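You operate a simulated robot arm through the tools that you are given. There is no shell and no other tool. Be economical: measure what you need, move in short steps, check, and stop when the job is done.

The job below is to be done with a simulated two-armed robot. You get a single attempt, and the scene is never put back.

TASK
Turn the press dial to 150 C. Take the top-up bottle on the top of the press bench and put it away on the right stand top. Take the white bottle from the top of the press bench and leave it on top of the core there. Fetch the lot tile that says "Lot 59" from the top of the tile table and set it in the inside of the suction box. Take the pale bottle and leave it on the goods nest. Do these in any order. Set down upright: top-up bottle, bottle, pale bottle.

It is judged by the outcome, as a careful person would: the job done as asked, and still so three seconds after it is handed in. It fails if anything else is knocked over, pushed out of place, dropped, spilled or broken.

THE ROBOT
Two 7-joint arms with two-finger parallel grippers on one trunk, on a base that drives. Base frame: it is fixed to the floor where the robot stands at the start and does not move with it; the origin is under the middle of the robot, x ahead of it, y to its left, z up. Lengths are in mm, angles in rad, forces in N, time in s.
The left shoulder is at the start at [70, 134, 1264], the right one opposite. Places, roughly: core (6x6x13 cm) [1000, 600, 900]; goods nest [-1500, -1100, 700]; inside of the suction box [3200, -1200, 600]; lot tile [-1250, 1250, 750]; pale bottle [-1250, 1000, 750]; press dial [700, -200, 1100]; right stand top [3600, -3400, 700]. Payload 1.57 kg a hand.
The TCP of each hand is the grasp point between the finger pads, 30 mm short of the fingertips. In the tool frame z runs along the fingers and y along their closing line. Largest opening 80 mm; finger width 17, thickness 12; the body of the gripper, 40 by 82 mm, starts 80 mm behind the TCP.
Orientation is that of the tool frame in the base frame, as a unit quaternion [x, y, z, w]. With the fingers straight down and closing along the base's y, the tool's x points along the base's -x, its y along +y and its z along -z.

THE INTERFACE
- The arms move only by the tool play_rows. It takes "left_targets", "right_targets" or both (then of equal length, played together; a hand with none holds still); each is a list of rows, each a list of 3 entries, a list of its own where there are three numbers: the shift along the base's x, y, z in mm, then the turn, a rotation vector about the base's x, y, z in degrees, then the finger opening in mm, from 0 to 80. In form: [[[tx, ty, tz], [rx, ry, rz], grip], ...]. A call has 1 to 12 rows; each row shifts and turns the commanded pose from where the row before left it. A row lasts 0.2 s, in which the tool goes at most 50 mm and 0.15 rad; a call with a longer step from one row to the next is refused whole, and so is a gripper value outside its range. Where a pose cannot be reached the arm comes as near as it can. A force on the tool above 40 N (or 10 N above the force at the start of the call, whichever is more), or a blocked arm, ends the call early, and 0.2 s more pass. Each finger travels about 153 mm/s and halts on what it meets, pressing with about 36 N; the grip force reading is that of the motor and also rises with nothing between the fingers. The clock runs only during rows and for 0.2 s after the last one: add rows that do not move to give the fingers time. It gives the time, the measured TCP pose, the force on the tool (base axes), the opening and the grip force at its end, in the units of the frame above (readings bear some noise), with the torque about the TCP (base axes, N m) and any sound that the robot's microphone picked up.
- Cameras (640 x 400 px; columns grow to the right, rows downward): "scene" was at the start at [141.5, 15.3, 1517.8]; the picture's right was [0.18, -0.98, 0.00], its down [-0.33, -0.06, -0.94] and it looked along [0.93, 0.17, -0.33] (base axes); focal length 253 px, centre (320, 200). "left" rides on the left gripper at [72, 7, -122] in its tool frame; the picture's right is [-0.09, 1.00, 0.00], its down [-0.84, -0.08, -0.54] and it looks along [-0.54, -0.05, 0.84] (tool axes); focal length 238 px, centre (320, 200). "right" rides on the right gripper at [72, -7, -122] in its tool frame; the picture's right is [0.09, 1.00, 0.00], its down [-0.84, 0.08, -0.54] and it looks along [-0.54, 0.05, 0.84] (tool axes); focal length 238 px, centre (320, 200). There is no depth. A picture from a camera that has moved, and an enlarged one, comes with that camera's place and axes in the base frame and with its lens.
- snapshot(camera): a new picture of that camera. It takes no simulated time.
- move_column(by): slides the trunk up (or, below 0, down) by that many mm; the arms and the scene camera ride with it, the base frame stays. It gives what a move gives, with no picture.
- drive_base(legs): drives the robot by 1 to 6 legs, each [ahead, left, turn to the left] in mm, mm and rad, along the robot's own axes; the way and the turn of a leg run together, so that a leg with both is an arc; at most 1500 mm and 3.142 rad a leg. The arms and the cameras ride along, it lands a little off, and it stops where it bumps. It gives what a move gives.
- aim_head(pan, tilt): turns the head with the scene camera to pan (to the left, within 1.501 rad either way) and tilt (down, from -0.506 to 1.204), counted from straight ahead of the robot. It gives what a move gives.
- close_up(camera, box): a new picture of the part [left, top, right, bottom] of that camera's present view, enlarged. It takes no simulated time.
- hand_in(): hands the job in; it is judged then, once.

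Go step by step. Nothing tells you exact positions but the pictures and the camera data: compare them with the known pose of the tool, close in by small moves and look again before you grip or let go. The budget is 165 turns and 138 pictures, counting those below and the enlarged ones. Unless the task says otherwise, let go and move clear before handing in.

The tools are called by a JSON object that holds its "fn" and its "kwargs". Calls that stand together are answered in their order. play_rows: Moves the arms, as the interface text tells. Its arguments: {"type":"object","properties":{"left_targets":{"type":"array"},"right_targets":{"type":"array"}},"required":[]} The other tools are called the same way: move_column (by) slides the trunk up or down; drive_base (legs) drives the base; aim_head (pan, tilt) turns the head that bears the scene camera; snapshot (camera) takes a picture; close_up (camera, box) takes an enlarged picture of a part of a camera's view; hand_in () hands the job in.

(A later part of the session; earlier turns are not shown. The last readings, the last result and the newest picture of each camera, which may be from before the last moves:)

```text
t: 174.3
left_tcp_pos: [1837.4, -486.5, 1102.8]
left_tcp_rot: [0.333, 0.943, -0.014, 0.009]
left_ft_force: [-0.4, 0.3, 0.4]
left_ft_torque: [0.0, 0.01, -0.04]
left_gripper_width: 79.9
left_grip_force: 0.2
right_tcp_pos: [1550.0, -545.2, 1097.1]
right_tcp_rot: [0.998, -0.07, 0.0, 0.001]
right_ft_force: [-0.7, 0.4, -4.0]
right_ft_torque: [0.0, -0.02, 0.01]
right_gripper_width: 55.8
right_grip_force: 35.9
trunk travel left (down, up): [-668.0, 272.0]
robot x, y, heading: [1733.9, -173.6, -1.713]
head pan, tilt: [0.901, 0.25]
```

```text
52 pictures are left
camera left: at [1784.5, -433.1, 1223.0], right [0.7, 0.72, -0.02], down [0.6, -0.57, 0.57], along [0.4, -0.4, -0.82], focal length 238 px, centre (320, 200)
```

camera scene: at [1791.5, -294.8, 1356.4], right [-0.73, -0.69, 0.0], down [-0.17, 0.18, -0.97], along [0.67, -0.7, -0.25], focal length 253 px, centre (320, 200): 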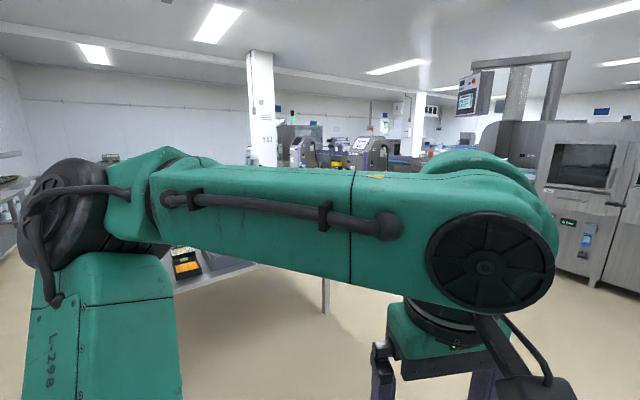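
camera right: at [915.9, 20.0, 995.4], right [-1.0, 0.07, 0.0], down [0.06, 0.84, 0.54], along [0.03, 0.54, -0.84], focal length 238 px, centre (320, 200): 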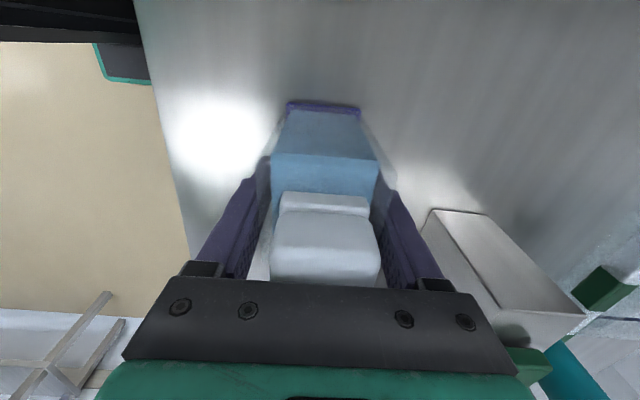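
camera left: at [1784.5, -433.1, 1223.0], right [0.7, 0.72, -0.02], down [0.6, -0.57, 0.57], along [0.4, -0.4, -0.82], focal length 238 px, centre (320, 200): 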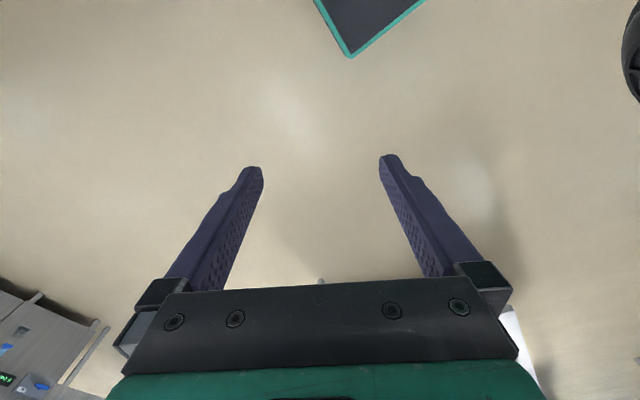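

The left arm blocks that view. I drive on along −y, then turn half left to look between the arms.

{"fn": "drive_base", "kwargs": {"legs": [[700, 0, 0], [700, 0, 0], [0, 0, 0.8]]}}

{"fn": "aim_head", "kwargs": {"pan": 0.0, "tilt": 0.3}}

{"fn": "snapshot", "kwargs": {"camera": "scene"}}

```text
t: 183.5
left_tcp_pos: [1844.2, -1670.6, 1102.5]
left_tcp_rot: [-0.066, 0.998, -0.008, 0.014]
left_ft_force: [0.2, -0.5, -0.4]
left_ft_torque: [-0.01, -0.01, 0.01]
left_gripper_width: 80.2
left_grip_force: 0.1
right_tcp_pos: [1689.0, -1919.3, 1097.2]
right_tcp_rot: [0.944, 0.33, 0.0, 0.001]
right_ft_force: [0.0, -0.5, -4.2]
right_ft_torque: [-0.01, 0.0, 0.0]
right_gripper_width: 55.8
right_grip_force: 36.1
trunk travel left (down, up): [-668.0, 272.0]
robot x, y, heading: [1546.7, -1532.9, -0.905]
head pan, tilt: [0.901, 0.25]
```

```text
t: 184.7
left_tcp_pos: [1843.6, -1670.0, 1102.2]
left_tcp_rot: [-0.066, 0.998, -0.01, 0.013]
left_ft_force: [0.1, -0.5, 0.1]
left_ft_torque: [0.02, 0.0, -0.01]
left_gripper_width: 79.9
left_grip_force: 0.0
right_tcp_pos: [1688.2, -1919.1, 1097.8]
right_tcp_rot: [0.944, 0.329, 0.001, 0.001]
right_ft_force: [0.7, 0.7, -3.2]
right_ft_torque: [-0.01, 0.02, 0.0]
right_gripper_width: 55.8
right_grip_force: 35.4
trunk travel left (down, up): [-668.0, 272.0]
robot x, y, heading: [1550.3, -1533.0, -0.897]
head pan, tilt: [0.0, 0.3]
```

```text
51 pictures are left
camera scene: at [1636.0, -1644.1, 1351.6], right [-0.78, -0.62, 0.0], down [-0.18, 0.23, -0.96], along [0.59, -0.75, -0.3], focal length 253 px, centre (320, 200)
```

scene: 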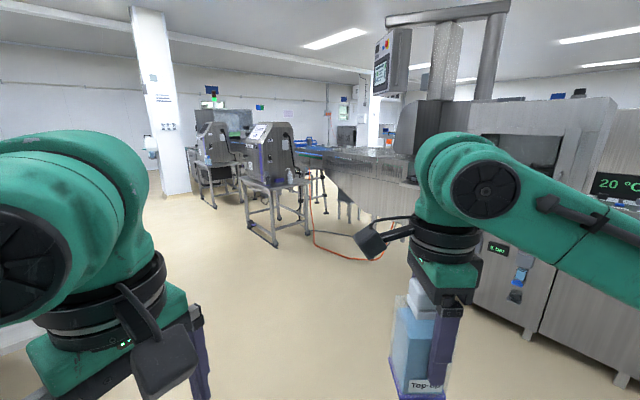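

The listed right stand is the nearer machine stand at the middle of the picture. I enlarge it.

{"fn": "close_up", "kwargs": {"camera": "scene", "box": [190, 100, 350, 250]}}

```text
2.67 times, centred on (270, 175) of scene
camera zoom: at [1636.0, -1644.1, 1351.6], right [-0.78, -0.62, 0.0], down [-0.18, 0.23, -0.96], along [0.59, -0.75, -0.3], focal length 675 px, centre (453, 267)
```

zoom: 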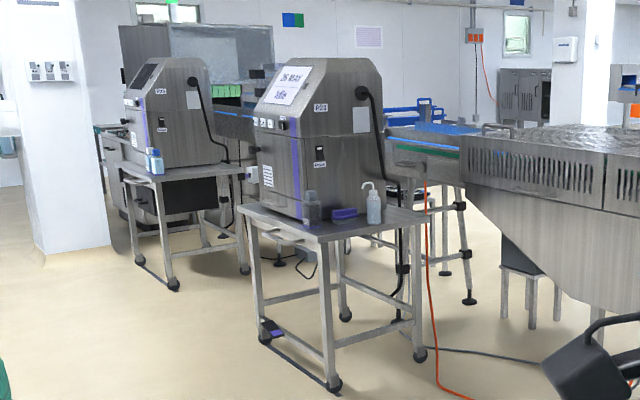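

The right stand (printer P23) has a free strip along its near edges. I drive closer to it.

{"fn": "drive_base", "kwargs": {"legs": [[0, 0, 0.17], [900, 0, 0], [900, 0, 0]]}}

{"fn": "aim_head", "kwargs": {"pan": 0.0, "tilt": 0.5}}

{"fn": "snapshot", "kwargs": {"camera": "scene"}}

```text
t: 194.5
left_tcp_pos: [3218.5, -2819.2, 1102.5]
left_tcp_rot: [-0.15, 0.989, -0.007, 0.015]
left_ft_force: [1.0, -0.5, -0.2]
left_ft_torque: [0.01, -0.01, 0.03]
left_gripper_width: 79.8
left_grip_force: 0.0
right_tcp_pos: [3106.9, -3090.6, 1097.0]
right_tcp_rot: [0.913, 0.408, 0.0, 0.0]
right_ft_force: [-0.7, -0.4, -3.5]
right_ft_torque: [-0.04, 0.0, -0.01]
right_gripper_width: 55.7
right_grip_force: 35.4
trunk travel left (down, up): [-668.0, 272.0]
robot x, y, heading: [2903.7, -2732.5, -0.736]
head pan, tilt: [0.0, 0.3]
```

```text
t: 195.2
left_tcp_pos: [3219.0, -2820.5, 1102.6]
left_tcp_rot: [-0.151, 0.988, -0.006, 0.014]
left_ft_force: [0.5, 0.2, -0.4]
left_ft_torque: [-0.02, -0.01, 0.0]
left_gripper_width: 79.8
left_grip_force: 0.0
right_tcp_pos: [3106.3, -3091.7, 1097.4]
right_tcp_rot: [0.913, 0.408, 0.0, 0.001]
right_ft_force: [0.3, 0.9, -3.4]
right_ft_torque: [-0.01, 0.02, 0.0]
right_gripper_width: 55.6
right_grip_force: 35.7
trunk travel left (down, up): [-668.0, 272.0]
robot x, y, heading: [2904.4, -2732.0, -0.73]
head pan, tilt: [0.0, 0.499]
```

```text
49 pictures are left
camera scene: at [3007.6, -2827.5, 1333.2], right [-0.67, -0.74, 0.0], down [-0.36, 0.32, -0.88], along [0.65, -0.59, -0.48], focal length 253 px, centre (320, 200)
```

scene: 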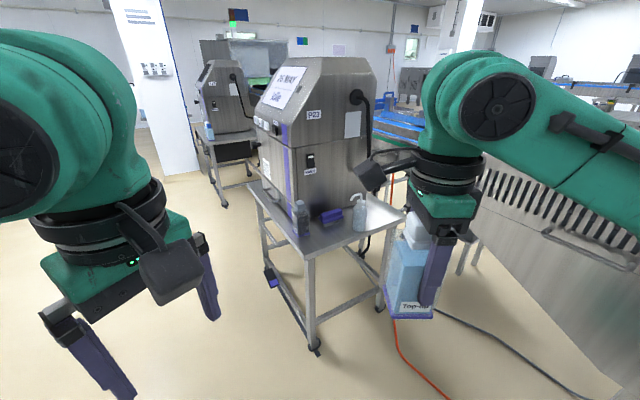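

{"fn": "close_up", "kwargs": {"camera": "scene", "box": [230, 150, 430, 290]}}

```text
2.86 times, centred on (330, 220) of scene
camera zoom: at [3007.6, -2827.5, 1333.2], right [-0.67, -0.74, 0.0], down [-0.36, 0.32, -0.88], along [0.65, -0.59, -0.48], focal length 723 px, centre (291, 143)
```

zoom: 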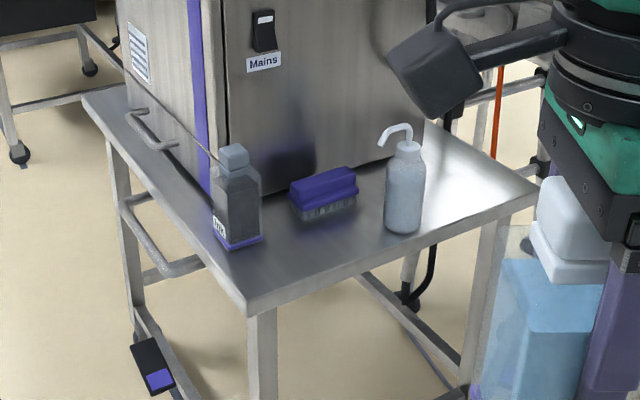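

The stand's near edge has a free spot at about [3625, -3445], between the ink bottle, brush and wash bottle. I square up to that edge and close in.

{"fn": "drive_base", "kwargs": {"legs": [[0, 0, 0.57], [0, -440, 0], [430, 0, 0]]}}

{"fn": "aim_head", "kwargs": {"pan": -0.35, "tilt": 0.9}}

{"fn": "snapshot", "kwargs": {"camera": "scene"}}

{"fn": "snapshot", "kwargs": {"camera": "right"}}

```text
t: 201.6
left_tcp_pos: [3554.3, -3135.2, 1101.8]
left_tcp_rot: [-0.417, 0.909, -0.003, 0.016]
left_ft_force: [1.8, 0.5, -0.2]
left_ft_torque: [0.0, 0.02, -0.01]
left_gripper_width: 79.8
left_grip_force: 0.1
right_tcp_pos: [3604.6, -3424.7, 1097.8]
right_tcp_rot: [0.765, 0.644, 0.001, 0.0]
right_ft_force: [0.5, -0.5, -3.5]
right_ft_torque: [-0.03, -0.01, 0.0]
right_gripper_width: 55.8
right_grip_force: 36.1
trunk travel left (down, up): [-668.0, 272.0]
robot x, y, heading: [3238.9, -3227.6, -0.171]
head pan, tilt: [0.0, 0.499]
```

```text
t: 202.5
left_tcp_pos: [3554.6, -3135.5, 1102.0]
left_tcp_rot: [-0.418, 0.908, -0.003, 0.016]
left_ft_force: [1.1, 0.2, 0.6]
left_ft_torque: [0.03, 0.0, -0.02]
left_gripper_width: 80.1
left_grip_force: 0.1
right_tcp_pos: [3605.5, -3424.4, 1097.4]
right_tcp_rot: [0.764, 0.645, 0.001, 0.001]
right_ft_force: [0.1, 0.4, -3.6]
right_ft_torque: [-0.04, 0.01, 0.0]
right_gripper_width: 55.5
right_grip_force: 35.9
trunk travel left (down, up): [-668.0, 272.0]
robot x, y, heading: [3239.3, -3229.2, -0.17]
head pan, tilt: [-0.351, 0.901]
```

```text
47 pictures are left
camera scene: at [3355.7, -3276.4, 1299.4], right [-0.5, -0.87, 0.0], down [-0.68, 0.39, -0.62], along [0.54, -0.31, -0.78], focal length 253 px, centre (320, 200)
```

scene: 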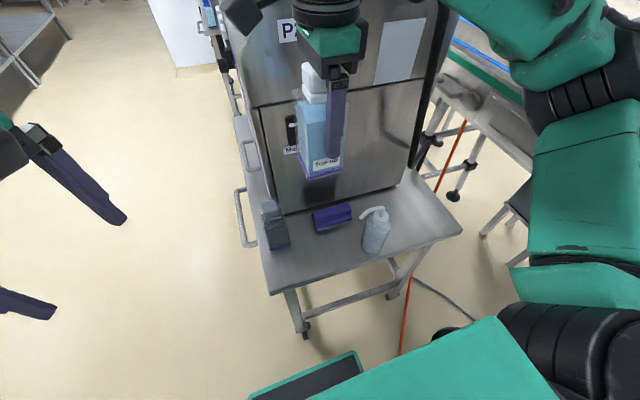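

```text
46 pictures are left
camera right: at [3611.0, -3350.9, 1218.7], right [1.0, -0.08, 0.0], down [-0.07, -0.84, 0.54], along [-0.04, -0.54, -0.84], focal length 238 px, centre (320, 200)
```

right: 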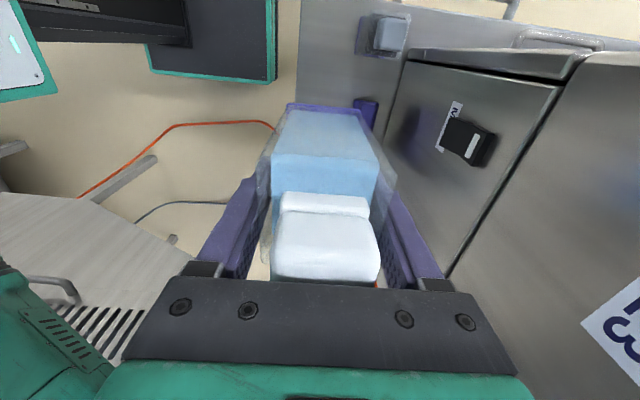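

The stand top is at z ≈ 678 and the bottle stays firmly held. I aim for [3618, -3436], lower the trunk by 200 mm and check.

{"fn": "play_rows", "kwargs": {"right_targets": [[[6, -6, 0], [0, 0, 0], 20], [[6, -6, 0], [0, 0, 0], 20], [[0, 0, 0], [0, 0, 0], 20]]}}

{"fn": "move_column", "kwargs": {"by": -200}}

{"fn": "play_rows", "kwargs": {"right_targets": [[[0, 0, -30], [0, 0, 0], 20], [[0, 0, -30], [0, 0, 0], 20], [[0, 0, -30], [0, 0, 0], 20], [[0, 0, 0], [0, 0, 0], 20]]}}

{"fn": "snapshot", "kwargs": {"camera": "scene"}}

{"fn": "snapshot", "kwargs": {"camera": "right"}}

```text
t: 203.3
left_tcp_pos: [3554.9, -3135.8, 1103.5]
left_tcp_rot: [-0.417, 0.909, -0.003, 0.016]
left_ft_force: [0.3, 0.2, 0.6]
left_ft_torque: [-0.01, -0.01, -0.04]
left_gripper_width: 80.1
left_grip_force: 0.0
right_tcp_pos: [3617.6, -3435.3, 1099.2]
right_tcp_rot: [0.764, 0.645, 0.001, 0.001]
right_ft_force: [-0.2, -0.5, -3.1]
right_ft_torque: [-0.02, 0.01, 0.01]
right_gripper_width: 56.0
right_grip_force: 36.2
trunk travel left (down, up): [-668.0, 272.0]
robot x, y, heading: [3241.5, -3234.9, -0.172]
head pan, tilt: [-0.351, 0.901]
```

```text
t: 205.5
left_tcp_pos: [3554.0, -3135.2, 903.1]
left_tcp_rot: [-0.417, 0.909, -0.004, 0.015]
left_ft_force: [0.4, 0.0, -0.4]
left_ft_torque: [0.01, 0.01, 0.01]
left_gripper_width: 80.5
left_grip_force: 0.0
right_tcp_pos: [3617.7, -3435.6, 897.2]
right_tcp_rot: [0.764, 0.645, 0.001, 0.0]
right_ft_force: [0.0, -0.7, -3.5]
right_ft_torque: [-0.01, -0.01, 0.0]
right_gripper_width: 55.8
right_grip_force: 35.6
trunk travel left (down, up): [-468.0, 472.0]
robot x, y, heading: [3238.7, -3227.9, -0.17]
head pan, tilt: [-0.351, 0.901]
```

```text
t: 206.5
left_tcp_pos: [3555.2, -3135.1, 902.1]
left_tcp_rot: [-0.417, 0.909, -0.004, 0.016]
left_ft_force: [0.1, 0.2, 0.7]
left_ft_torque: [0.01, 0.01, 0.02]
left_gripper_width: 79.9
left_grip_force: 0.0
right_tcp_pos: [3618.3, -3435.0, 807.1]
right_tcp_rot: [0.764, 0.645, 0.003, 0.001]
right_ft_force: [0.1, 0.5, -3.5]
right_ft_torque: [-0.01, 0.0, 0.03]
right_gripper_width: 55.9
right_grip_force: 35.3
trunk travel left (down, up): [-468.0, 472.0]
robot x, y, heading: [3238.3, -3228.3, -0.172]
head pan, tilt: [-0.351, 0.901]
```

```text
45 pictures are left
camera scene: at [3355.3, -3276.2, 1099.4], right [-0.5, -0.87, 0.0], down [-0.68, 0.39, -0.62], along [0.54, -0.31, -0.78], focal length 253 px, centre (320, 200)
```

scene: 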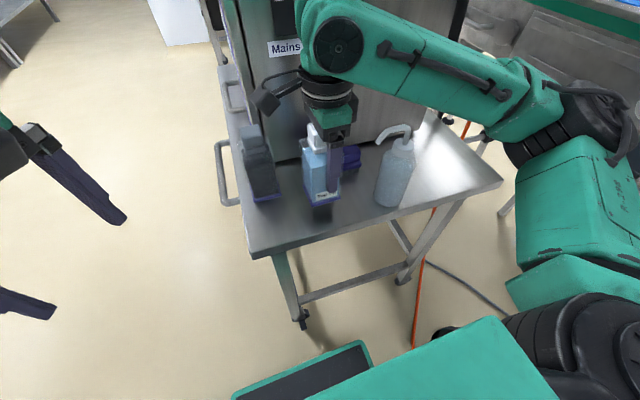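

```text
44 pictures are left
camera right: at [3623.3, -3361.3, 928.9], right [1.0, -0.08, 0.0], down [-0.07, -0.84, 0.54], along [-0.04, -0.54, -0.84], focal length 238 px, centre (320, 200)
```

right: 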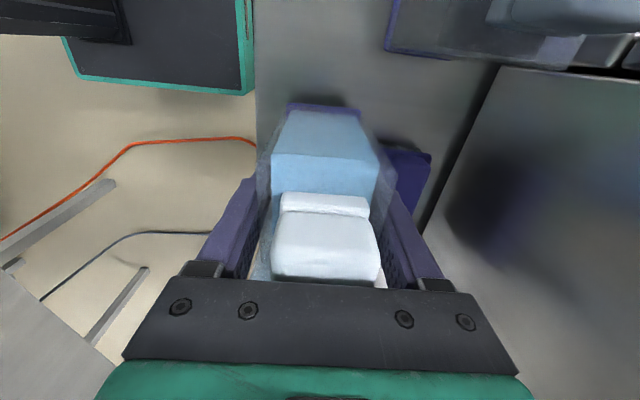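

It is above the free spot, about 40 mm up. I lower it until it touches.

{"fn": "play_rows", "kwargs": {"right_targets": [[[0, 0, -15], [0, 0, 0], 20], [[0, 0, -12], [0, 0, 0], 20], [[0, 0, -4], [0, 0, 0], 20], [[0, 0, -2], [0, 0, 0], 20], [[0, 0, 0], [0, 0, 0], 20]]}}

{"fn": "close_up", "kwargs": {"camera": "scene", "box": [230, 110, 430, 260]}}

```text
t: 207.7
left_tcp_pos: [3554.5, -3134.1, 902.3]
left_tcp_rot: [-0.418, 0.908, -0.004, 0.016]
left_ft_force: [0.3, 0.4, -0.8]
left_ft_torque: [0.01, -0.01, 0.03]
left_gripper_width: 79.7
left_grip_force: 0.0
right_tcp_pos: [3617.0, -3436.0, 773.9]
right_tcp_rot: [0.764, 0.645, 0.0, 0.001]
right_ft_force: [0.2, -0.5, -3.9]
right_ft_torque: [-0.03, 0.02, -0.01]
right_gripper_width: 55.7
right_grip_force: 36.2
trunk travel left (down, up): [-468.0, 472.0]
robot x, y, heading: [3244.4, -3231.9, -0.173]
head pan, tilt: [-0.351, 0.901]
```

```text
2.67 times, centred on (330, 185) of scene
camera zoom: at [3355.6, -3276.4, 1099.4], right [-0.5, -0.87, 0.0], down [-0.68, 0.39, -0.62], along [0.54, -0.31, -0.78], focal length 675 px, centre (293, 240)
```

zoom: 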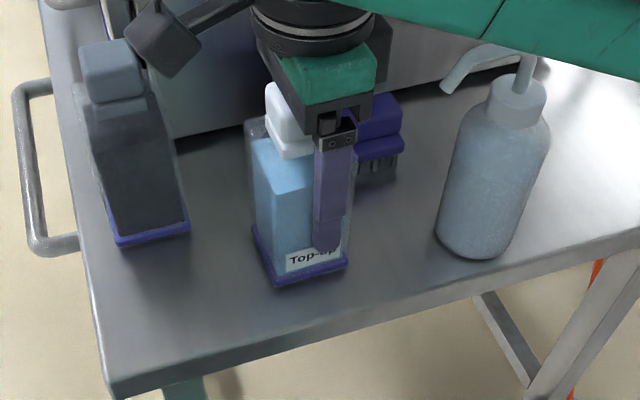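

{"fn": "play_rows", "kwargs": {"right_targets": [[[0, 0, -4], [0, 0, 0], 20], [[0, 0, -2], [0, 0, 0], 20], [[0, 0, 0], [0, 0, 0], 20]]}}

```text
t: 208.5
left_tcp_pos: [3552.4, -3135.1, 903.0]
left_tcp_rot: [-0.418, 0.908, -0.004, 0.018]
left_ft_force: [0.5, 0.0, -0.5]
left_ft_torque: [0.04, 0.01, 0.04]
left_gripper_width: 80.0
left_grip_force: 0.1
right_tcp_pos: [3614.1, -3435.8, 771.7]
right_tcp_rot: [0.765, 0.644, 0.004, 0.004]
right_ft_force: [4.5, -4.9, 33.7]
right_ft_torque: [0.22, 0.58, 0.01]
right_gripper_width: 56.0
right_grip_force: 35.7
trunk travel left (down, up): [-468.0, 472.0]
robot x, y, heading: [3240.2, -3228.0, -0.174]
head pan, tilt: [-0.351, 0.901]
```

Contact at about 772. I relieve the pressure in steps and then open.

{"fn": "play_rows", "kwargs": {"right_targets": [[[0, 0, 3.5], [0, 0, 0], 20], [[0, 0, 0], [0, 0, 0], 20], [[0, 0, 0], [0, 0, 0], 20]]}}

```text
t: 209.3
left_tcp_pos: [3553.9, -3134.8, 902.2]
left_tcp_rot: [-0.418, 0.908, -0.004, 0.016]
left_ft_force: [0.6, 0.0, 0.4]
left_ft_torque: [0.02, 0.04, 0.02]
left_gripper_width: 80.0
left_grip_force: 0.1
right_tcp_pos: [3616.2, -3435.9, 771.8]
right_tcp_rot: [0.764, 0.645, 0.0, 0.0]
right_ft_force: [-0.5, 0.5, 4.2]
right_ft_torque: [0.28, -0.25, 0.03]
right_gripper_width: 55.5
right_grip_force: 36.4
trunk travel left (down, up): [-468.0, 472.0]
robot x, y, heading: [3239.2, -3228.4, -0.17]
head pan, tilt: [-0.351, 0.901]
```

{"fn": "play_rows", "kwargs": {"right_targets": [[[0, 0, 0], [0, 0, 0], 50], [[0, 0, 0], [0, 0, 0], 58], [[0, 0, 0], [0, 0, 0], 66], [[0, 0, 0], [0, 0, 0], 80], [[0, 0, 0], [0, 0, 0], 80], [[0, 0, 15], [0, 0, 0], 80], [[0, 0, 35], [0, 0, 0], 80], [[0, 0, 40], [0, 0, 0], 80], [[0, 0, 40], [0, 0, 0], 80], [[0, 0, 40], [0, 0, 0], 80]]}}

{"fn": "snapshot", "kwargs": {"camera": "scene"}}

```text
t: 211.5
left_tcp_pos: [3555.0, -3134.9, 902.3]
left_tcp_rot: [-0.417, 0.909, -0.005, 0.016]
left_ft_force: [-1.2, -0.2, 0.0]
left_ft_torque: [-0.04, 0.0, -0.02]
left_gripper_width: 80.1
left_grip_force: 0.1
right_tcp_pos: [3616.1, -3433.9, 943.0]
right_tcp_rot: [0.765, 0.644, 0.0, 0.001]
right_ft_force: [0.5, 0.3, -0.3]
right_ft_torque: [-0.01, 0.0, -0.02]
right_gripper_width: 80.1
right_grip_force: 0.2
trunk travel left (down, up): [-468.0, 472.0]
robot x, y, heading: [3242.2, -3228.1, -0.17]
head pan, tilt: [-0.351, 0.901]
```

```text
42 pictures are left
camera scene: at [3354.4, -3275.4, 1099.5], right [-0.5, -0.87, 0.0], down [-0.68, 0.39, -0.62], along [0.54, -0.31, -0.78], focal length 253 px, centre (320, 200)
```

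scene: 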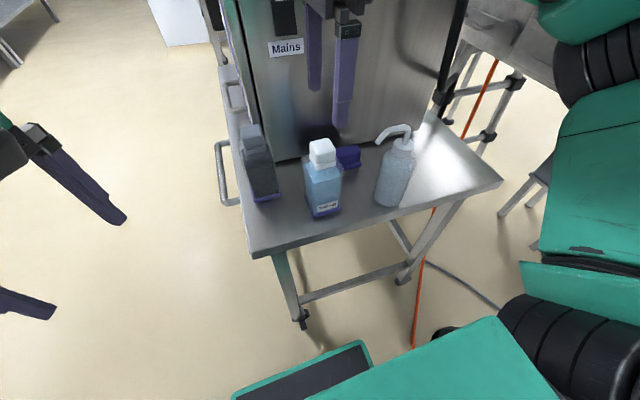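

The top-up bottle stands on the right stand top. I back off, bring both hands back to the straight pose, and drive by the suction box to see it.

{"fn": "drive_base", "kwargs": {"legs": [[-500, 0, 0], [0, 0, 1.5], [700, 0, 0]]}}

{"fn": "move_column", "kwargs": {"by": 200}}

{"fn": "play_rows", "kwargs": {"left_targets": [[[0, 0, 0], [0, 0, -8.5], 80], [[0, 0, 0], [0, 0, -8.5], 80], [[0, 0, 0], [0, 0, -8.5], 80], [[0, 0, 0], [0, 0, -8.5], 80], [[0, 0, 0], [0, 0, -8.5], 80], [[0, 0, 0], [0, 0, -8.5], 80], [[0, 0, 0], [0, 0, -8.5], 80], [[0, 0, 0], [0, 0, 0], 80], [[0, 0, 0], [0, 0, 0], 80], [[0, 0, 0], [0, 0, 0], 80], [[0, 0, 0], [0, 0, 0], 80]], "right_targets": [[[0, 0, 0], [0, 0, 8.2], 80], [[0, 0, 0], [0, 0, 8.2], 80], [[0, 0, 0], [0, 0, 8.2], 80], [[0, 0, 0], [0, 0, 8.2], 80], [[0, 0, 0], [0, 0, 8.2], 80], [[0, 0, 0], [0, 0, 8.2], 80], [[0, 0, 0], [0, 0, 8.2], 80], [[0, 0, 0], [0, 0, 8.2], 80], [[0, 0, 0], [0, 0, 8.2], 80], [[0, 0, 0], [0, 0, 8.2], 80], [[0, 0, 0], [0, 0, 8.2], 80]]}}

{"fn": "aim_head", "kwargs": {"pan": 0.0, "tilt": 0.4}}

{"fn": "snapshot", "kwargs": {"camera": "scene"}}

```text
t: 221.4
left_tcp_pos: [2889.6, -2142.5, 902.4]
left_tcp_rot: [0.919, -0.394, -0.008, -0.014]
left_ft_force: [-0.2, 0.3, -0.6]
left_ft_torque: [-0.01, -0.02, 0.0]
left_gripper_width: 80.3
left_grip_force: 0.0
right_tcp_pos: [3193.6, -2112.6, 941.6]
right_tcp_rot: [0.135, 0.991, 0.001, 0.0]
right_ft_force: [-0.4, 0.7, -0.4]
right_ft_torque: [-0.03, 0.02, -0.01]
right_gripper_width: 80.0
right_grip_force: 0.0
trunk travel left (down, up): [-468.0, 472.0]
robot x, y, heading: [2947.4, -2464.0, 1.293]
head pan, tilt: [-0.351, 0.901]
```

```text
t: 223.6
left_tcp_pos: [2888.9, -2142.2, 1103.1]
left_tcp_rot: [0.919, -0.395, -0.008, -0.014]
left_ft_force: [0.0, -0.7, 0.2]
left_ft_torque: [0.01, -0.01, 0.02]
left_gripper_width: 80.0
left_grip_force: 0.0
right_tcp_pos: [3193.6, -2111.6, 1142.1]
right_tcp_rot: [0.136, 0.991, 0.001, 0.0]
right_ft_force: [-0.5, -0.2, 0.5]
right_ft_torque: [-0.01, 0.0, 0.02]
right_gripper_width: 79.7
right_grip_force: 0.2
trunk travel left (down, up): [-668.0, 272.0]
robot x, y, heading: [2952.2, -2464.7, 1.298]
head pan, tilt: [-0.351, 0.901]
```

```text
t: 226.0
left_tcp_pos: [2891.1, -2142.9, 1103.4]
left_tcp_rot: [-0.602, 0.798, 0.0, 0.016]
left_ft_force: [0.2, -1.0, -0.1]
left_ft_torque: [0.01, 0.01, -0.01]
left_gripper_width: 80.0
left_grip_force: 0.1
right_tcp_pos: [3194.1, -2111.7, 1141.3]
right_tcp_rot: [-0.607, 0.794, 0.001, -0.001]
right_ft_force: [-0.2, 0.2, -0.4]
right_ft_torque: [0.0, -0.01, -0.01]
right_gripper_width: 79.9
right_grip_force: 0.0
trunk travel left (down, up): [-668.0, 272.0]
robot x, y, heading: [2950.4, -2466.3, 1.296]
head pan, tilt: [-0.351, 0.901]
```

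```text
t: 226.9
left_tcp_pos: [2890.2, -2141.7, 1102.5]
left_tcp_rot: [-0.602, 0.798, 0.001, 0.017]
left_ft_force: [0.5, 0.5, 0.4]
left_ft_torque: [0.0, -0.03, -0.01]
left_gripper_width: 80.0
left_grip_force: 0.1
right_tcp_pos: [3192.8, -2111.3, 1141.7]
right_tcp_rot: [-0.606, 0.795, 0.001, 0.0]
right_ft_force: [-0.4, 0.6, 0.0]
right_ft_torque: [-0.05, 0.01, -0.02]
right_gripper_width: 79.9
right_grip_force: 0.0
trunk travel left (down, up): [-668.0, 272.0]
robot x, y, heading: [2950.3, -2469.2, 1.297]
head pan, tilt: [0.0, 0.4]
```

```text
41 pictures are left
camera scene: at [2988.4, -2327.8, 1342.3], right [0.96, -0.27, 0.0], down [-0.11, -0.38, -0.92], along [0.25, 0.89, -0.39], focal length 253 px, centre (320, 200)
```

scene: 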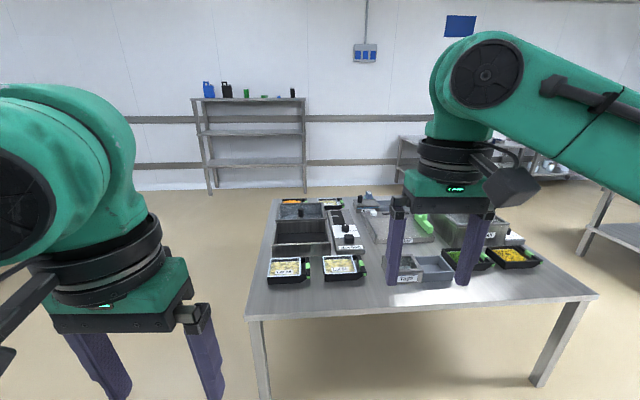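

{"fn": "close_up", "kwargs": {"camera": "scene", "box": [240, 180, 560, 320]}}

{"fn": "close_up", "kwargs": {"camera": "scene", "box": [370, 230, 530, 300]}}

```text
2.00 times, centred on (400, 250) of scene
camera zoom: at [2988.4, -2327.8, 1342.3], right [0.96, -0.27, 0.0], down [-0.11, -0.38, -0.92], along [0.25, 0.89, -0.39], focal length 506 px, centre (160, 100)
```

zoom: 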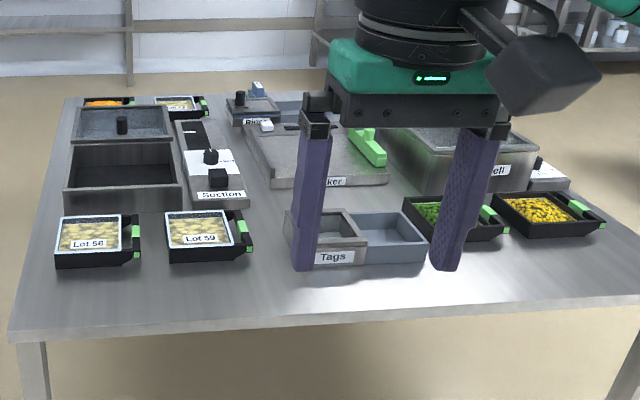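

```text
4.00 times, centred on (450, 265) of scene
camera zoom: at [2988.4, -2327.8, 1342.3], right [0.96, -0.27, 0.0], down [-0.11, -0.38, -0.92], along [0.25, 0.89, -0.39], focal length 1013 px, centre (-200, -60)
```

zoom: 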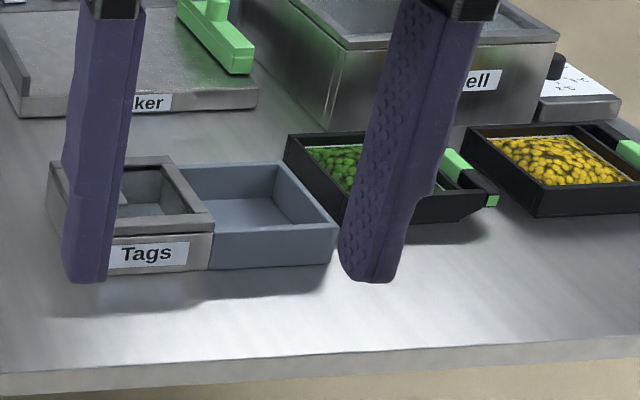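

The suction box is the open dark box on that table, near [3200, -1274], best reached from the table's −x side. Now I return by the known free way round the bench to the tile table.

{"fn": "drive_base", "kwargs": {"legs": [[0, 0, 1.07], [1450, 0, 0], [220, 0, -0.8], [1500, 0, 0], [1000, 0, 0]]}}

{"fn": "drive_base", "kwargs": {"legs": [[0, 0, 1.571], [1500, 0, 0], [600, 0, 0]]}}

{"fn": "aim_head", "kwargs": {"pan": 0.0, "tilt": 0.5}}

{"fn": "snapshot", "kwargs": {"camera": "scene"}}

```text
t: 250.9
left_tcp_pos: [1492.8, 1522.9, 1103.4]
left_tcp_rot: [0.737, -0.676, -0.003, -0.016]
left_ft_force: [-1.0, 0.2, -0.3]
left_ft_torque: [0.03, -0.02, -0.01]
left_gripper_width: 80.0
left_grip_force: 0.1
right_tcp_pos: [1765.2, 1658.5, 1142.1]
right_tcp_rot: [0.741, -0.672, -0.001, 0.001]
right_ft_force: [0.2, -0.2, -0.2]
right_ft_torque: [-0.01, -0.02, 0.02]
right_gripper_width: 80.1
right_grip_force: 0.1
trunk travel left (down, up): [-668.0, 272.0]
robot x, y, heading: [1667.1, 1241.4, 1.659]
head pan, tilt: [0.0, 0.4]
```

```text
t: 265.0
left_tcp_pos: [-670.7, 891.8, 1103.3]
left_tcp_rot: [0.999, 0.043, -0.015, -0.009]
left_ft_force: [0.1, -0.4, 0.6]
left_ft_torque: [0.02, -0.01, 0.0]
left_gripper_width: 80.2
left_grip_force: 0.0
right_tcp_pos: [-807.5, 1165.1, 1143.0]
right_tcp_rot: [0.999, 0.048, 0.0, 0.001]
right_ft_force: [-0.1, -0.2, 0.1]
right_ft_torque: [-0.03, -0.03, -0.01]
right_gripper_width: 79.8
right_grip_force: 0.1
trunk travel left (down, up): [-668.0, 272.0]
robot x, y, heading: [-391.2, 1066.5, -3.049]
head pan, tilt: [0.0, 0.4]
```

```text
t: 265.7
left_tcp_pos: [-670.4, 891.5, 1102.5]
left_tcp_rot: [0.999, 0.043, -0.013, -0.009]
left_ft_force: [0.9, 0.2, -0.5]
left_ft_torque: [0.01, -0.01, 0.0]
left_gripper_width: 79.8
left_grip_force: 0.2
right_tcp_pos: [-808.2, 1164.0, 1141.3]
right_tcp_rot: [0.999, 0.049, 0.0, 0.001]
right_ft_force: [-0.4, 0.0, 0.1]
right_ft_torque: [0.01, 0.03, -0.02]
right_gripper_width: 80.0
right_grip_force: 0.1
trunk travel left (down, up): [-668.0, 272.0]
robot x, y, heading: [-390.6, 1066.3, -3.05]
head pan, tilt: [0.0, 0.499]
```

```text
38 pictures are left
camera scene: at [-532.4, 1049.1, 1333.3], right [-0.09, 1.0, 0.0], down [0.48, 0.04, -0.88], along [-0.87, -0.08, -0.48], focal length 253 px, centre (320, 200)
```

scene: 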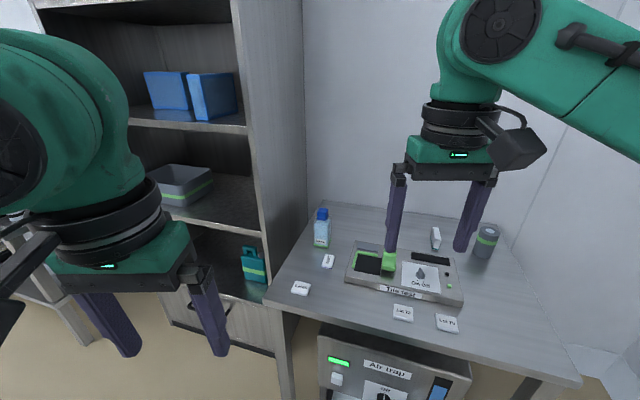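

{"fn": "close_up", "kwargs": {"camera": "scene", "box": [270, 200, 390, 300]}}

{"fn": "close_up", "kwargs": {"camera": "scene", "box": [380, 220, 520, 340]}}

```text
4.00 times, centred on (330, 250) of scene
camera zoom: at [-532.4, 1049.1, 1333.3], right [-0.09, 1.0, 0.0], down [0.48, 0.04, -0.88], along [-0.87, -0.08, -0.48], focal length 1013 px, centre (280, 0)
```

zoom: 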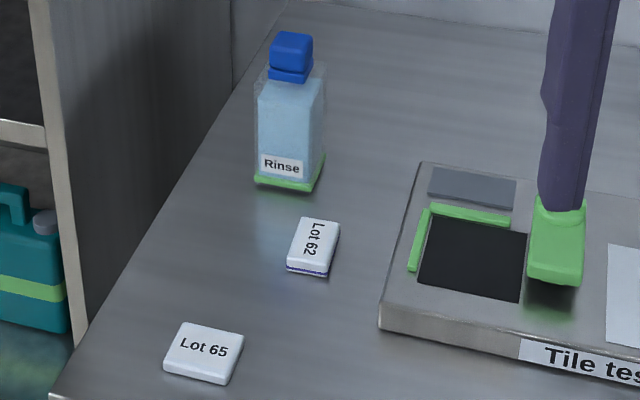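

```text
3.33 times, centred on (450, 280) of scene
camera zoom: at [-532.4, 1049.1, 1333.3], right [-0.09, 1.0, 0.0], down [0.48, 0.04, -0.88], along [-0.87, -0.08, -0.48], focal length 844 px, centre (-113, -67)
```

zoom: 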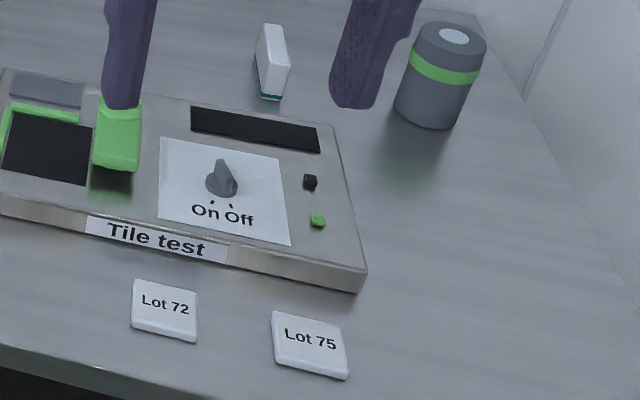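

The pale "Rinse" bottle stands near [-1264, 990]; the tiles facing me say 62, 65, 72 and 75. One white piece stands on edge behind the tester, and I look at it and at the open drawer below.

{"fn": "drive_base", "kwargs": {"legs": [[0, 0, -0.27]]}}

{"fn": "snapshot", "kwargs": {"camera": "right"}}

{"fn": "aim_head", "kwargs": {"pan": 0.0, "tilt": 0.95}}

{"fn": "snapshot", "kwargs": {"camera": "scene"}}

```text
t: 266.9
left_tcp_pos: [-704.9, 970.1, 1102.4]
left_tcp_rot: [0.996, -0.088, -0.012, -0.011]
left_ft_force: [0.4, 0.3, -0.6]
left_ft_torque: [-0.03, -0.03, 0.01]
left_gripper_width: 80.0
left_grip_force: 0.0
right_tcp_pos: [-767.0, 1269.1, 1143.0]
right_tcp_rot: [0.996, -0.084, 0.0, 0.0]
right_ft_force: [0.3, -0.2, -0.3]
right_ft_torque: [-0.03, -0.03, -0.03]
right_gripper_width: 80.0
right_grip_force: 0.1
trunk travel left (down, up): [-668.0, 272.0]
robot x, y, heading: [-390.9, 1058.9, 2.971]
head pan, tilt: [0.0, 0.499]
```

```text
35 pictures are left
camera right: at [-694.3, 1264.7, 1263.0], right [-0.07, -1.0, 0.0], down [-0.84, 0.06, 0.54], along [-0.54, 0.04, -0.84], focal length 238 px, centre (320, 200)
```

right: 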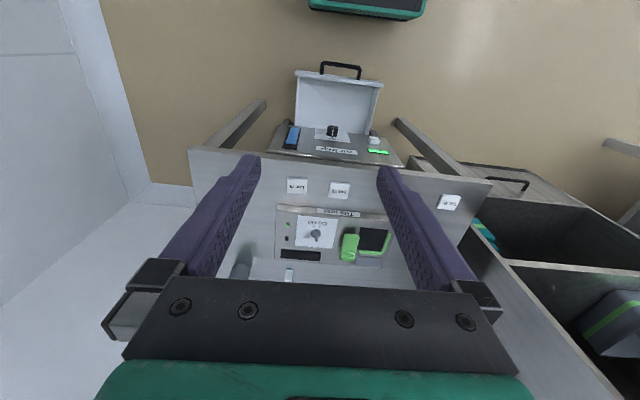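

```text
t: 267.9
left_tcp_pos: [-706.2, 971.9, 1102.7]
left_tcp_rot: [0.996, -0.088, -0.012, -0.011]
left_ft_force: [-0.7, 0.5, 0.1]
left_ft_torque: [0.0, 0.0, 0.02]
left_gripper_width: 79.9
left_grip_force: 0.0
right_tcp_pos: [-766.2, 1268.4, 1141.0]
right_tcp_rot: [0.997, -0.083, 0.0, 0.001]
right_ft_force: [-1.4, -0.5, -0.2]
right_ft_torque: [-0.01, -0.01, 0.0]
right_gripper_width: 80.2
right_grip_force: 0.0
trunk travel left (down, up): [-668.0, 272.0]
robot x, y, heading: [-387.1, 1062.3, 2.969]
head pan, tilt: [0.0, 0.949]
```

```text
34 pictures are left
camera scene: at [-512.7, 1083.0, 1295.8], right [0.17, 0.99, 0.0], down [0.8, -0.14, -0.58], along [-0.57, 0.1, -0.81], focal length 253 px, centre (320, 200)
```

scene: 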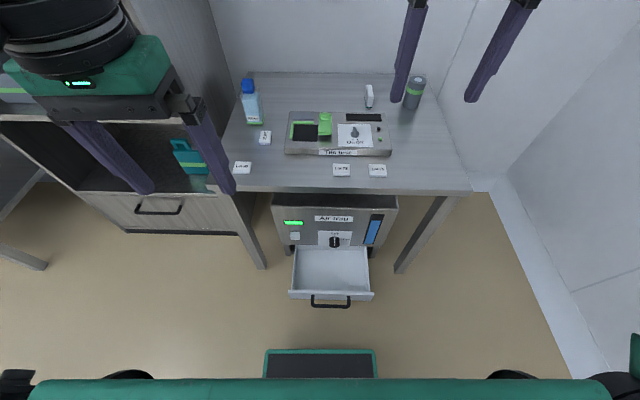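

The open drawer blocks the middle of the table front. I read the standing white piece before planning the approach.

{"fn": "close_up", "kwargs": {"camera": "scene", "box": [340, 60, 440, 130]}}

{"fn": "close_up", "kwargs": {"camera": "right", "box": [220, 230, 340, 300]}}

```text
5.71 times, centred on (390, 95) of scene
camera zoom: at [-512.7, 1083.0, 1295.8], right [0.17, 0.99, 0.0], down [0.8, -0.14, -0.58], along [-0.57, 0.1, -0.81], focal length 1447 px, centre (-80, 800)
```

zoom: 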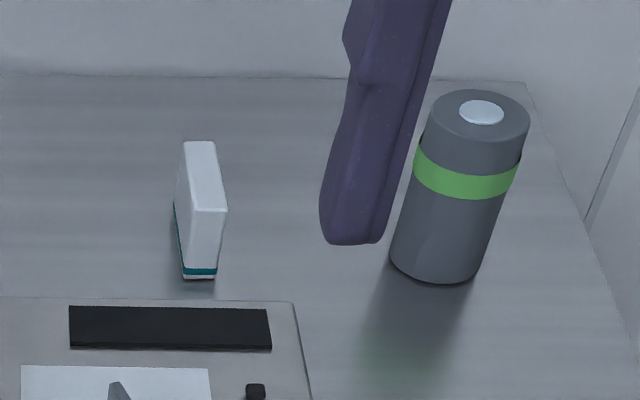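

```text
5.33 times, centred on (280, 265) of right
camera zoom: at [-694.3, 1265.0, 1263.0], right [-0.07, -1.0, 0.0], down [-0.84, 0.06, 0.54], along [-0.54, 0.04, -0.84], focal length 1271 px, centre (533, -147)
```

zoom: 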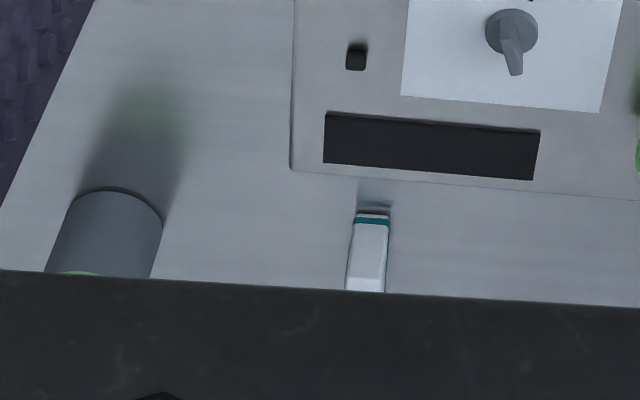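

The standing piece is a tile on edge at about [-1343, 1417]; it is the only one whose face I cannot read, so it must be Lot 59. I move to the right of the open drawer, where the left arm can reach it with a tilted hand.

{"fn": "drive_base", "kwargs": {"legs": [[0, -430, 0], [200, 0, 0]]}}

{"fn": "aim_head", "kwargs": {"pan": 0.1, "tilt": 1.0}}

{"fn": "snapshot", "kwargs": {"camera": "scene"}}

```text
t: 271.6
left_tcp_pos: [-830.2, 1405.1, 1103.6]
left_tcp_rot: [0.996, -0.084, -0.014, -0.011]
left_ft_force: [0.5, 0.4, -0.2]
left_ft_torque: [0.02, 0.0, -0.04]
left_gripper_width: 80.2
left_grip_force: 0.1
right_tcp_pos: [-895.2, 1703.3, 1142.1]
right_tcp_rot: [0.997, -0.077, -0.002, 0.001]
right_ft_force: [0.1, 0.2, -0.5]
right_ft_torque: [0.01, -0.04, -0.01]
right_gripper_width: 79.8
right_grip_force: 0.1
trunk travel left (down, up): [-668.0, 272.0]
robot x, y, heading: [-516.9, 1504.2, 2.983]
head pan, tilt: [0.0, 0.949]
```

```text
t: 272.2
left_tcp_pos: [-832.3, 1405.2, 1102.6]
left_tcp_rot: [0.996, -0.084, -0.013, -0.01]
left_ft_force: [0.4, -1.1, 0.5]
left_ft_torque: [-0.02, 0.01, 0.0]
left_gripper_width: 80.0
left_grip_force: 0.0
right_tcp_pos: [-896.9, 1703.2, 1140.7]
right_tcp_rot: [0.997, -0.079, 0.001, 0.001]
right_ft_force: [-0.2, 0.7, 0.7]
right_ft_torque: [0.0, -0.02, 0.0]
right_gripper_width: 80.1
right_grip_force: 0.0
trunk travel left (down, up): [-668.0, 272.0]
robot x, y, heading: [-514.2, 1499.8, 2.98]
head pan, tilt: [0.099, 1.0]
```

```text
31 pictures are left
camera scene: at [-638.2, 1512.6, 1292.1], right [0.06, 1.0, 0.0], down [0.84, -0.05, -0.54], along [-0.54, 0.03, -0.84], focal length 253 px, centre (320, 200)
```

scene: 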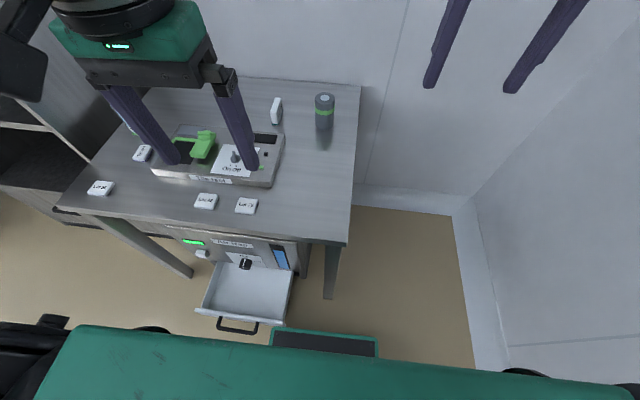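

The gap between the table's right side and the wall is about 600 mm wide, so the robot fits there. The tile is only about 260 mm in from that edge, so I go round to that side facing −y.

{"fn": "drive_base", "kwargs": {"legs": [[-140, 0, 0], [0, 0, 1.55], [-300, 0, 0], [0, -400, 0]]}}

{"fn": "aim_head", "kwargs": {"pan": -0.3, "tilt": 0.95}}

{"fn": "snapshot", "kwargs": {"camera": "scene"}}

```text
t: 281.1
left_tcp_pos: [-629.3, 1516.5, 1102.1]
left_tcp_rot: [0.761, 0.649, -0.016, 0.002]
left_ft_force: [-0.4, 0.7, -0.1]
left_ft_torque: [0.03, -0.03, -0.02]
left_gripper_width: 80.2
left_grip_force: 0.0
right_tcp_pos: [-925.6, 1449.2, 1141.6]
right_tcp_rot: [0.758, 0.653, 0.001, 0.0]
right_ft_force: [-0.4, -0.1, 0.4]
right_ft_torque: [-0.04, 0.0, -0.04]
right_gripper_width: 80.0
right_grip_force: 0.1
trunk travel left (down, up): [-668.0, 272.0]
robot x, y, heading: [-729.4, 1831.1, -1.725]
head pan, tilt: [0.099, 1.0]
```

```text
t: 281.9
left_tcp_pos: [-629.1, 1516.9, 1103.0]
left_tcp_rot: [0.761, 0.648, -0.017, 0.001]
left_ft_force: [0.5, 0.4, -0.1]
left_ft_torque: [-0.03, 0.01, 0.01]
left_gripper_width: 79.9
left_grip_force: 0.1
right_tcp_pos: [-926.7, 1451.3, 1141.0]
right_tcp_rot: [0.757, 0.653, 0.0, 0.001]
right_ft_force: [0.5, 0.3, 0.5]
right_ft_torque: [-0.02, -0.01, -0.03]
right_gripper_width: 79.7
right_grip_force: 0.0
trunk travel left (down, up): [-668.0, 272.0]
robot x, y, heading: [-728.4, 1830.7, -1.729]
head pan, tilt: [-0.3, 0.949]
```

```text
30 pictures are left
camera scene: at [-767.5, 1713.3, 1295.8], right [-0.9, 0.44, 0.0], down [0.36, 0.73, -0.58], along [-0.26, -0.52, -0.81], focal length 253 px, centre (320, 200)
```

scene: 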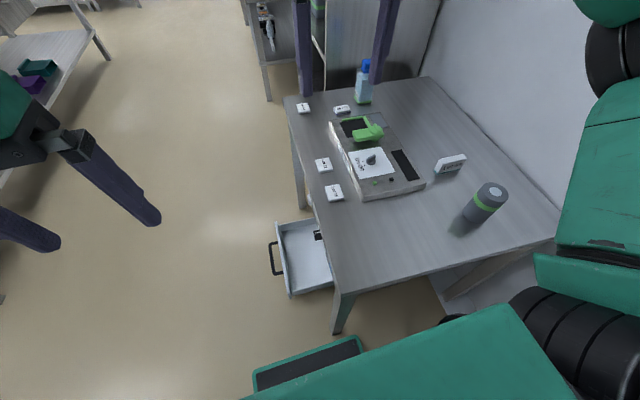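

{"fn": "close_up", "kwargs": {"camera": "scene", "box": [420, 140, 520, 230]}}

```text
4.44 times, centred on (470, 185) of scene
camera zoom: at [-767.5, 1713.3, 1295.8], right [-0.9, 0.44, 0.0], down [0.36, 0.73, -0.58], along [-0.26, -0.52, -0.81], focal length 1125 px, centre (-347, 267)
```

zoom: 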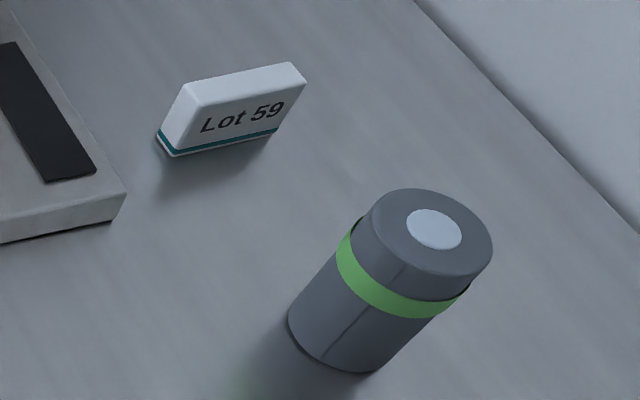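

The tile reads "Lot 59". I turn the right hand a quarter so its fingers close across the tile's thickness, and slide along the table side to it.

{"fn": "play_rows", "kwargs": {"right_targets": [[[0, 0, 0], [0, 0, -8.2], 80], [[0, 0, 0], [0, 0, -8.2], 80], [[0, 0, 0], [0, 0, -8.2], 80], [[0, 0, 0], [0, 0, -8.2], 80], [[0, 0, 0], [0, 0, -8.2], 80], [[0, 0, 0], [0, 0, -8.2], 80], [[0, 0, 0], [0, 0, -8.2], 80], [[0, 0, 0], [0, 0, -8.2], 80], [[0, 0, 0], [0, 0, -8.2], 80], [[0, 0, 0], [0, 0, -8.2], 60], [[0, 0, 0], [0, 0, -8.2], 50]]}}

{"fn": "drive_base", "kwargs": {"legs": [[-10, 0, 0], [0, -210, 0], [0, -200, 0]]}}

{"fn": "snapshot", "kwargs": {"camera": "right"}}

```text
t: 284.4
left_tcp_pos: [-629.1, 1516.7, 1102.2]
left_tcp_rot: [0.761, 0.649, -0.016, 0.002]
left_ft_force: [0.3, -0.6, 0.6]
left_ft_torque: [-0.02, -0.02, 0.01]
left_gripper_width: 80.0
left_grip_force: 0.0
right_tcp_pos: [-924.7, 1450.7, 1142.5]
right_tcp_rot: [0.997, -0.078, 0.0, 0.001]
right_ft_force: [-0.2, -0.2, -0.1]
right_ft_torque: [0.0, -0.02, -0.01]
right_gripper_width: 50.1
right_grip_force: 0.1
trunk travel left (down, up): [-668.0, 272.0]
robot x, y, heading: [-726.0, 1829.2, -1.726]
head pan, tilt: [-0.3, 0.949]
```

```text
t: 287.6
left_tcp_pos: [-1004.8, 1589.6, 1099.7]
left_tcp_rot: [0.761, 0.649, -0.024, -0.006]
left_ft_force: [-0.1, 0.2, -0.5]
left_ft_torque: [-0.03, 0.02, 0.02]
left_gripper_width: 80.1
left_grip_force: 0.0
right_tcp_pos: [-1299.4, 1523.2, 1144.3]
right_tcp_rot: [0.997, -0.072, -0.013, -0.001]
right_ft_force: [0.0, -0.7, 0.7]
right_ft_torque: [-0.02, -0.01, -0.02]
right_gripper_width: 50.1
right_grip_force: 0.0
trunk travel left (down, up): [-668.0, 272.0]
robot x, y, heading: [-1121.9, 1901.9, -1.721]
head pan, tilt: [-0.3, 0.949]
stopped in leg 3: the robot was blocked; the commanded pose is now the measured one
```

```text
28 pictures are left
camera right: at [-1222.8, 1520.0, 1263.8], right [-0.05, -1.0, 0.0], down [-0.82, 0.04, 0.56], along [-0.56, 0.03, -0.83], focal length 238 px, centre (320, 200)
```

right: 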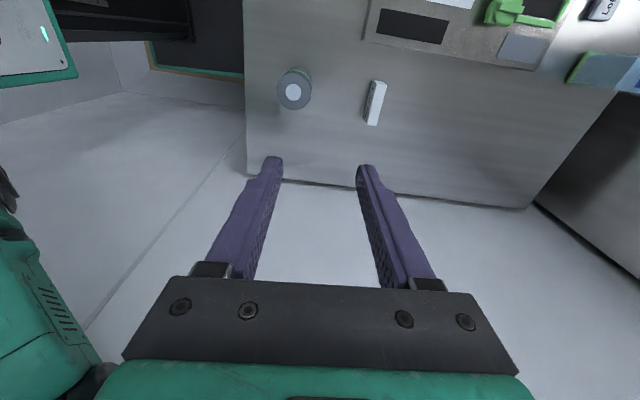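

The right elbow just touched the wall, but the tile is within reach from here. I ease off 20 mm, lower the trunk and bring the hand over the tile.

{"fn": "drive_base", "kwargs": {"legs": [[0, 20, 0]]}}

{"fn": "move_column", "kwargs": {"by": -150}}

{"fn": "play_rows", "kwargs": {"right_targets": [[[-20, -30, -20], [0, 0, 0], 50], [[-20, -30, -20], [0, 0, 0], 50], [[-20, -30, -20], [0, 0, 0], 50], [[-5, -22, -20], [0, 0, 0], 50], [[0, 0, 0], [0, 0, 0], 50]]}}

{"fn": "snapshot", "kwargs": {"camera": "right"}}

```text
t: 288.3
left_tcp_pos: [-1006.3, 1590.0, 1101.6]
left_tcp_rot: [0.76, 0.65, -0.024, -0.003]
left_ft_force: [-1.0, 0.6, -0.8]
left_ft_torque: [0.0, 0.0, 0.01]
left_gripper_width: 79.7
left_grip_force: 0.0
right_tcp_pos: [-1297.5, 1524.1, 1145.0]
right_tcp_rot: [0.998, -0.069, -0.014, 0.001]
right_ft_force: [-0.2, -0.4, -0.1]
right_ft_torque: [0.0, 0.0, -0.02]
right_gripper_width: 50.0
right_grip_force: 0.1
trunk travel left (down, up): [-668.0, 272.0]
robot x, y, heading: [-1116.5, 1904.1, -1.72]
head pan, tilt: [-0.3, 0.949]
stopped in leg 1: the robot was blocked; the commanded pose is now the measured one
```

```text
t: 290.0
left_tcp_pos: [-1006.9, 1588.5, 950.2]
left_tcp_rot: [0.76, 0.649, -0.024, -0.006]
left_ft_force: [0.2, 0.6, -0.4]
left_ft_torque: [0.02, 0.02, 0.01]
left_gripper_width: 80.1
left_grip_force: 0.1
right_tcp_pos: [-1298.1, 1522.2, 993.5]
right_tcp_rot: [0.997, -0.071, -0.015, 0.0]
right_ft_force: [-0.2, -0.5, 0.3]
right_ft_torque: [0.0, 0.02, 0.0]
right_gripper_width: 50.1
right_grip_force: 0.0
trunk travel left (down, up): [-518.0, 422.0]
robot x, y, heading: [-1122.9, 1903.3, -1.722]
head pan, tilt: [-0.3, 0.949]
```

```text
t: 291.2
left_tcp_pos: [-1023.1, 1589.9, 953.4]
left_tcp_rot: [0.76, 0.649, -0.018, 0.001]
left_ft_force: [0.2, -0.5, 1.0]
left_ft_torque: [-0.02, 0.01, 0.0]
left_gripper_width: 79.9
left_grip_force: 0.0
right_tcp_pos: [-1381.3, 1412.2, 910.5]
right_tcp_rot: [0.997, -0.071, -0.004, 0.0]
right_ft_force: [-0.4, 0.5, -0.4]
right_ft_torque: [0.0, 0.0, 0.04]
right_gripper_width: 50.0
right_grip_force: 0.1
trunk travel left (down, up): [-518.0, 422.0]
robot x, y, heading: [-1124.6, 1898.3, -1.72]
head pan, tilt: [-0.3, 0.949]
```

```text
27 pictures are left
camera right: at [-1307.6, 1409.9, 1030.3], right [-0.05, -1.0, 0.0], down [-0.83, 0.04, 0.55], along [-0.55, 0.03, -0.84], focal length 238 px, centre (320, 200)
```

right: 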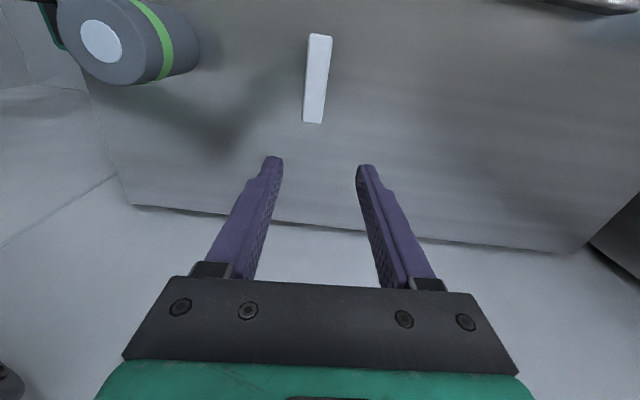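

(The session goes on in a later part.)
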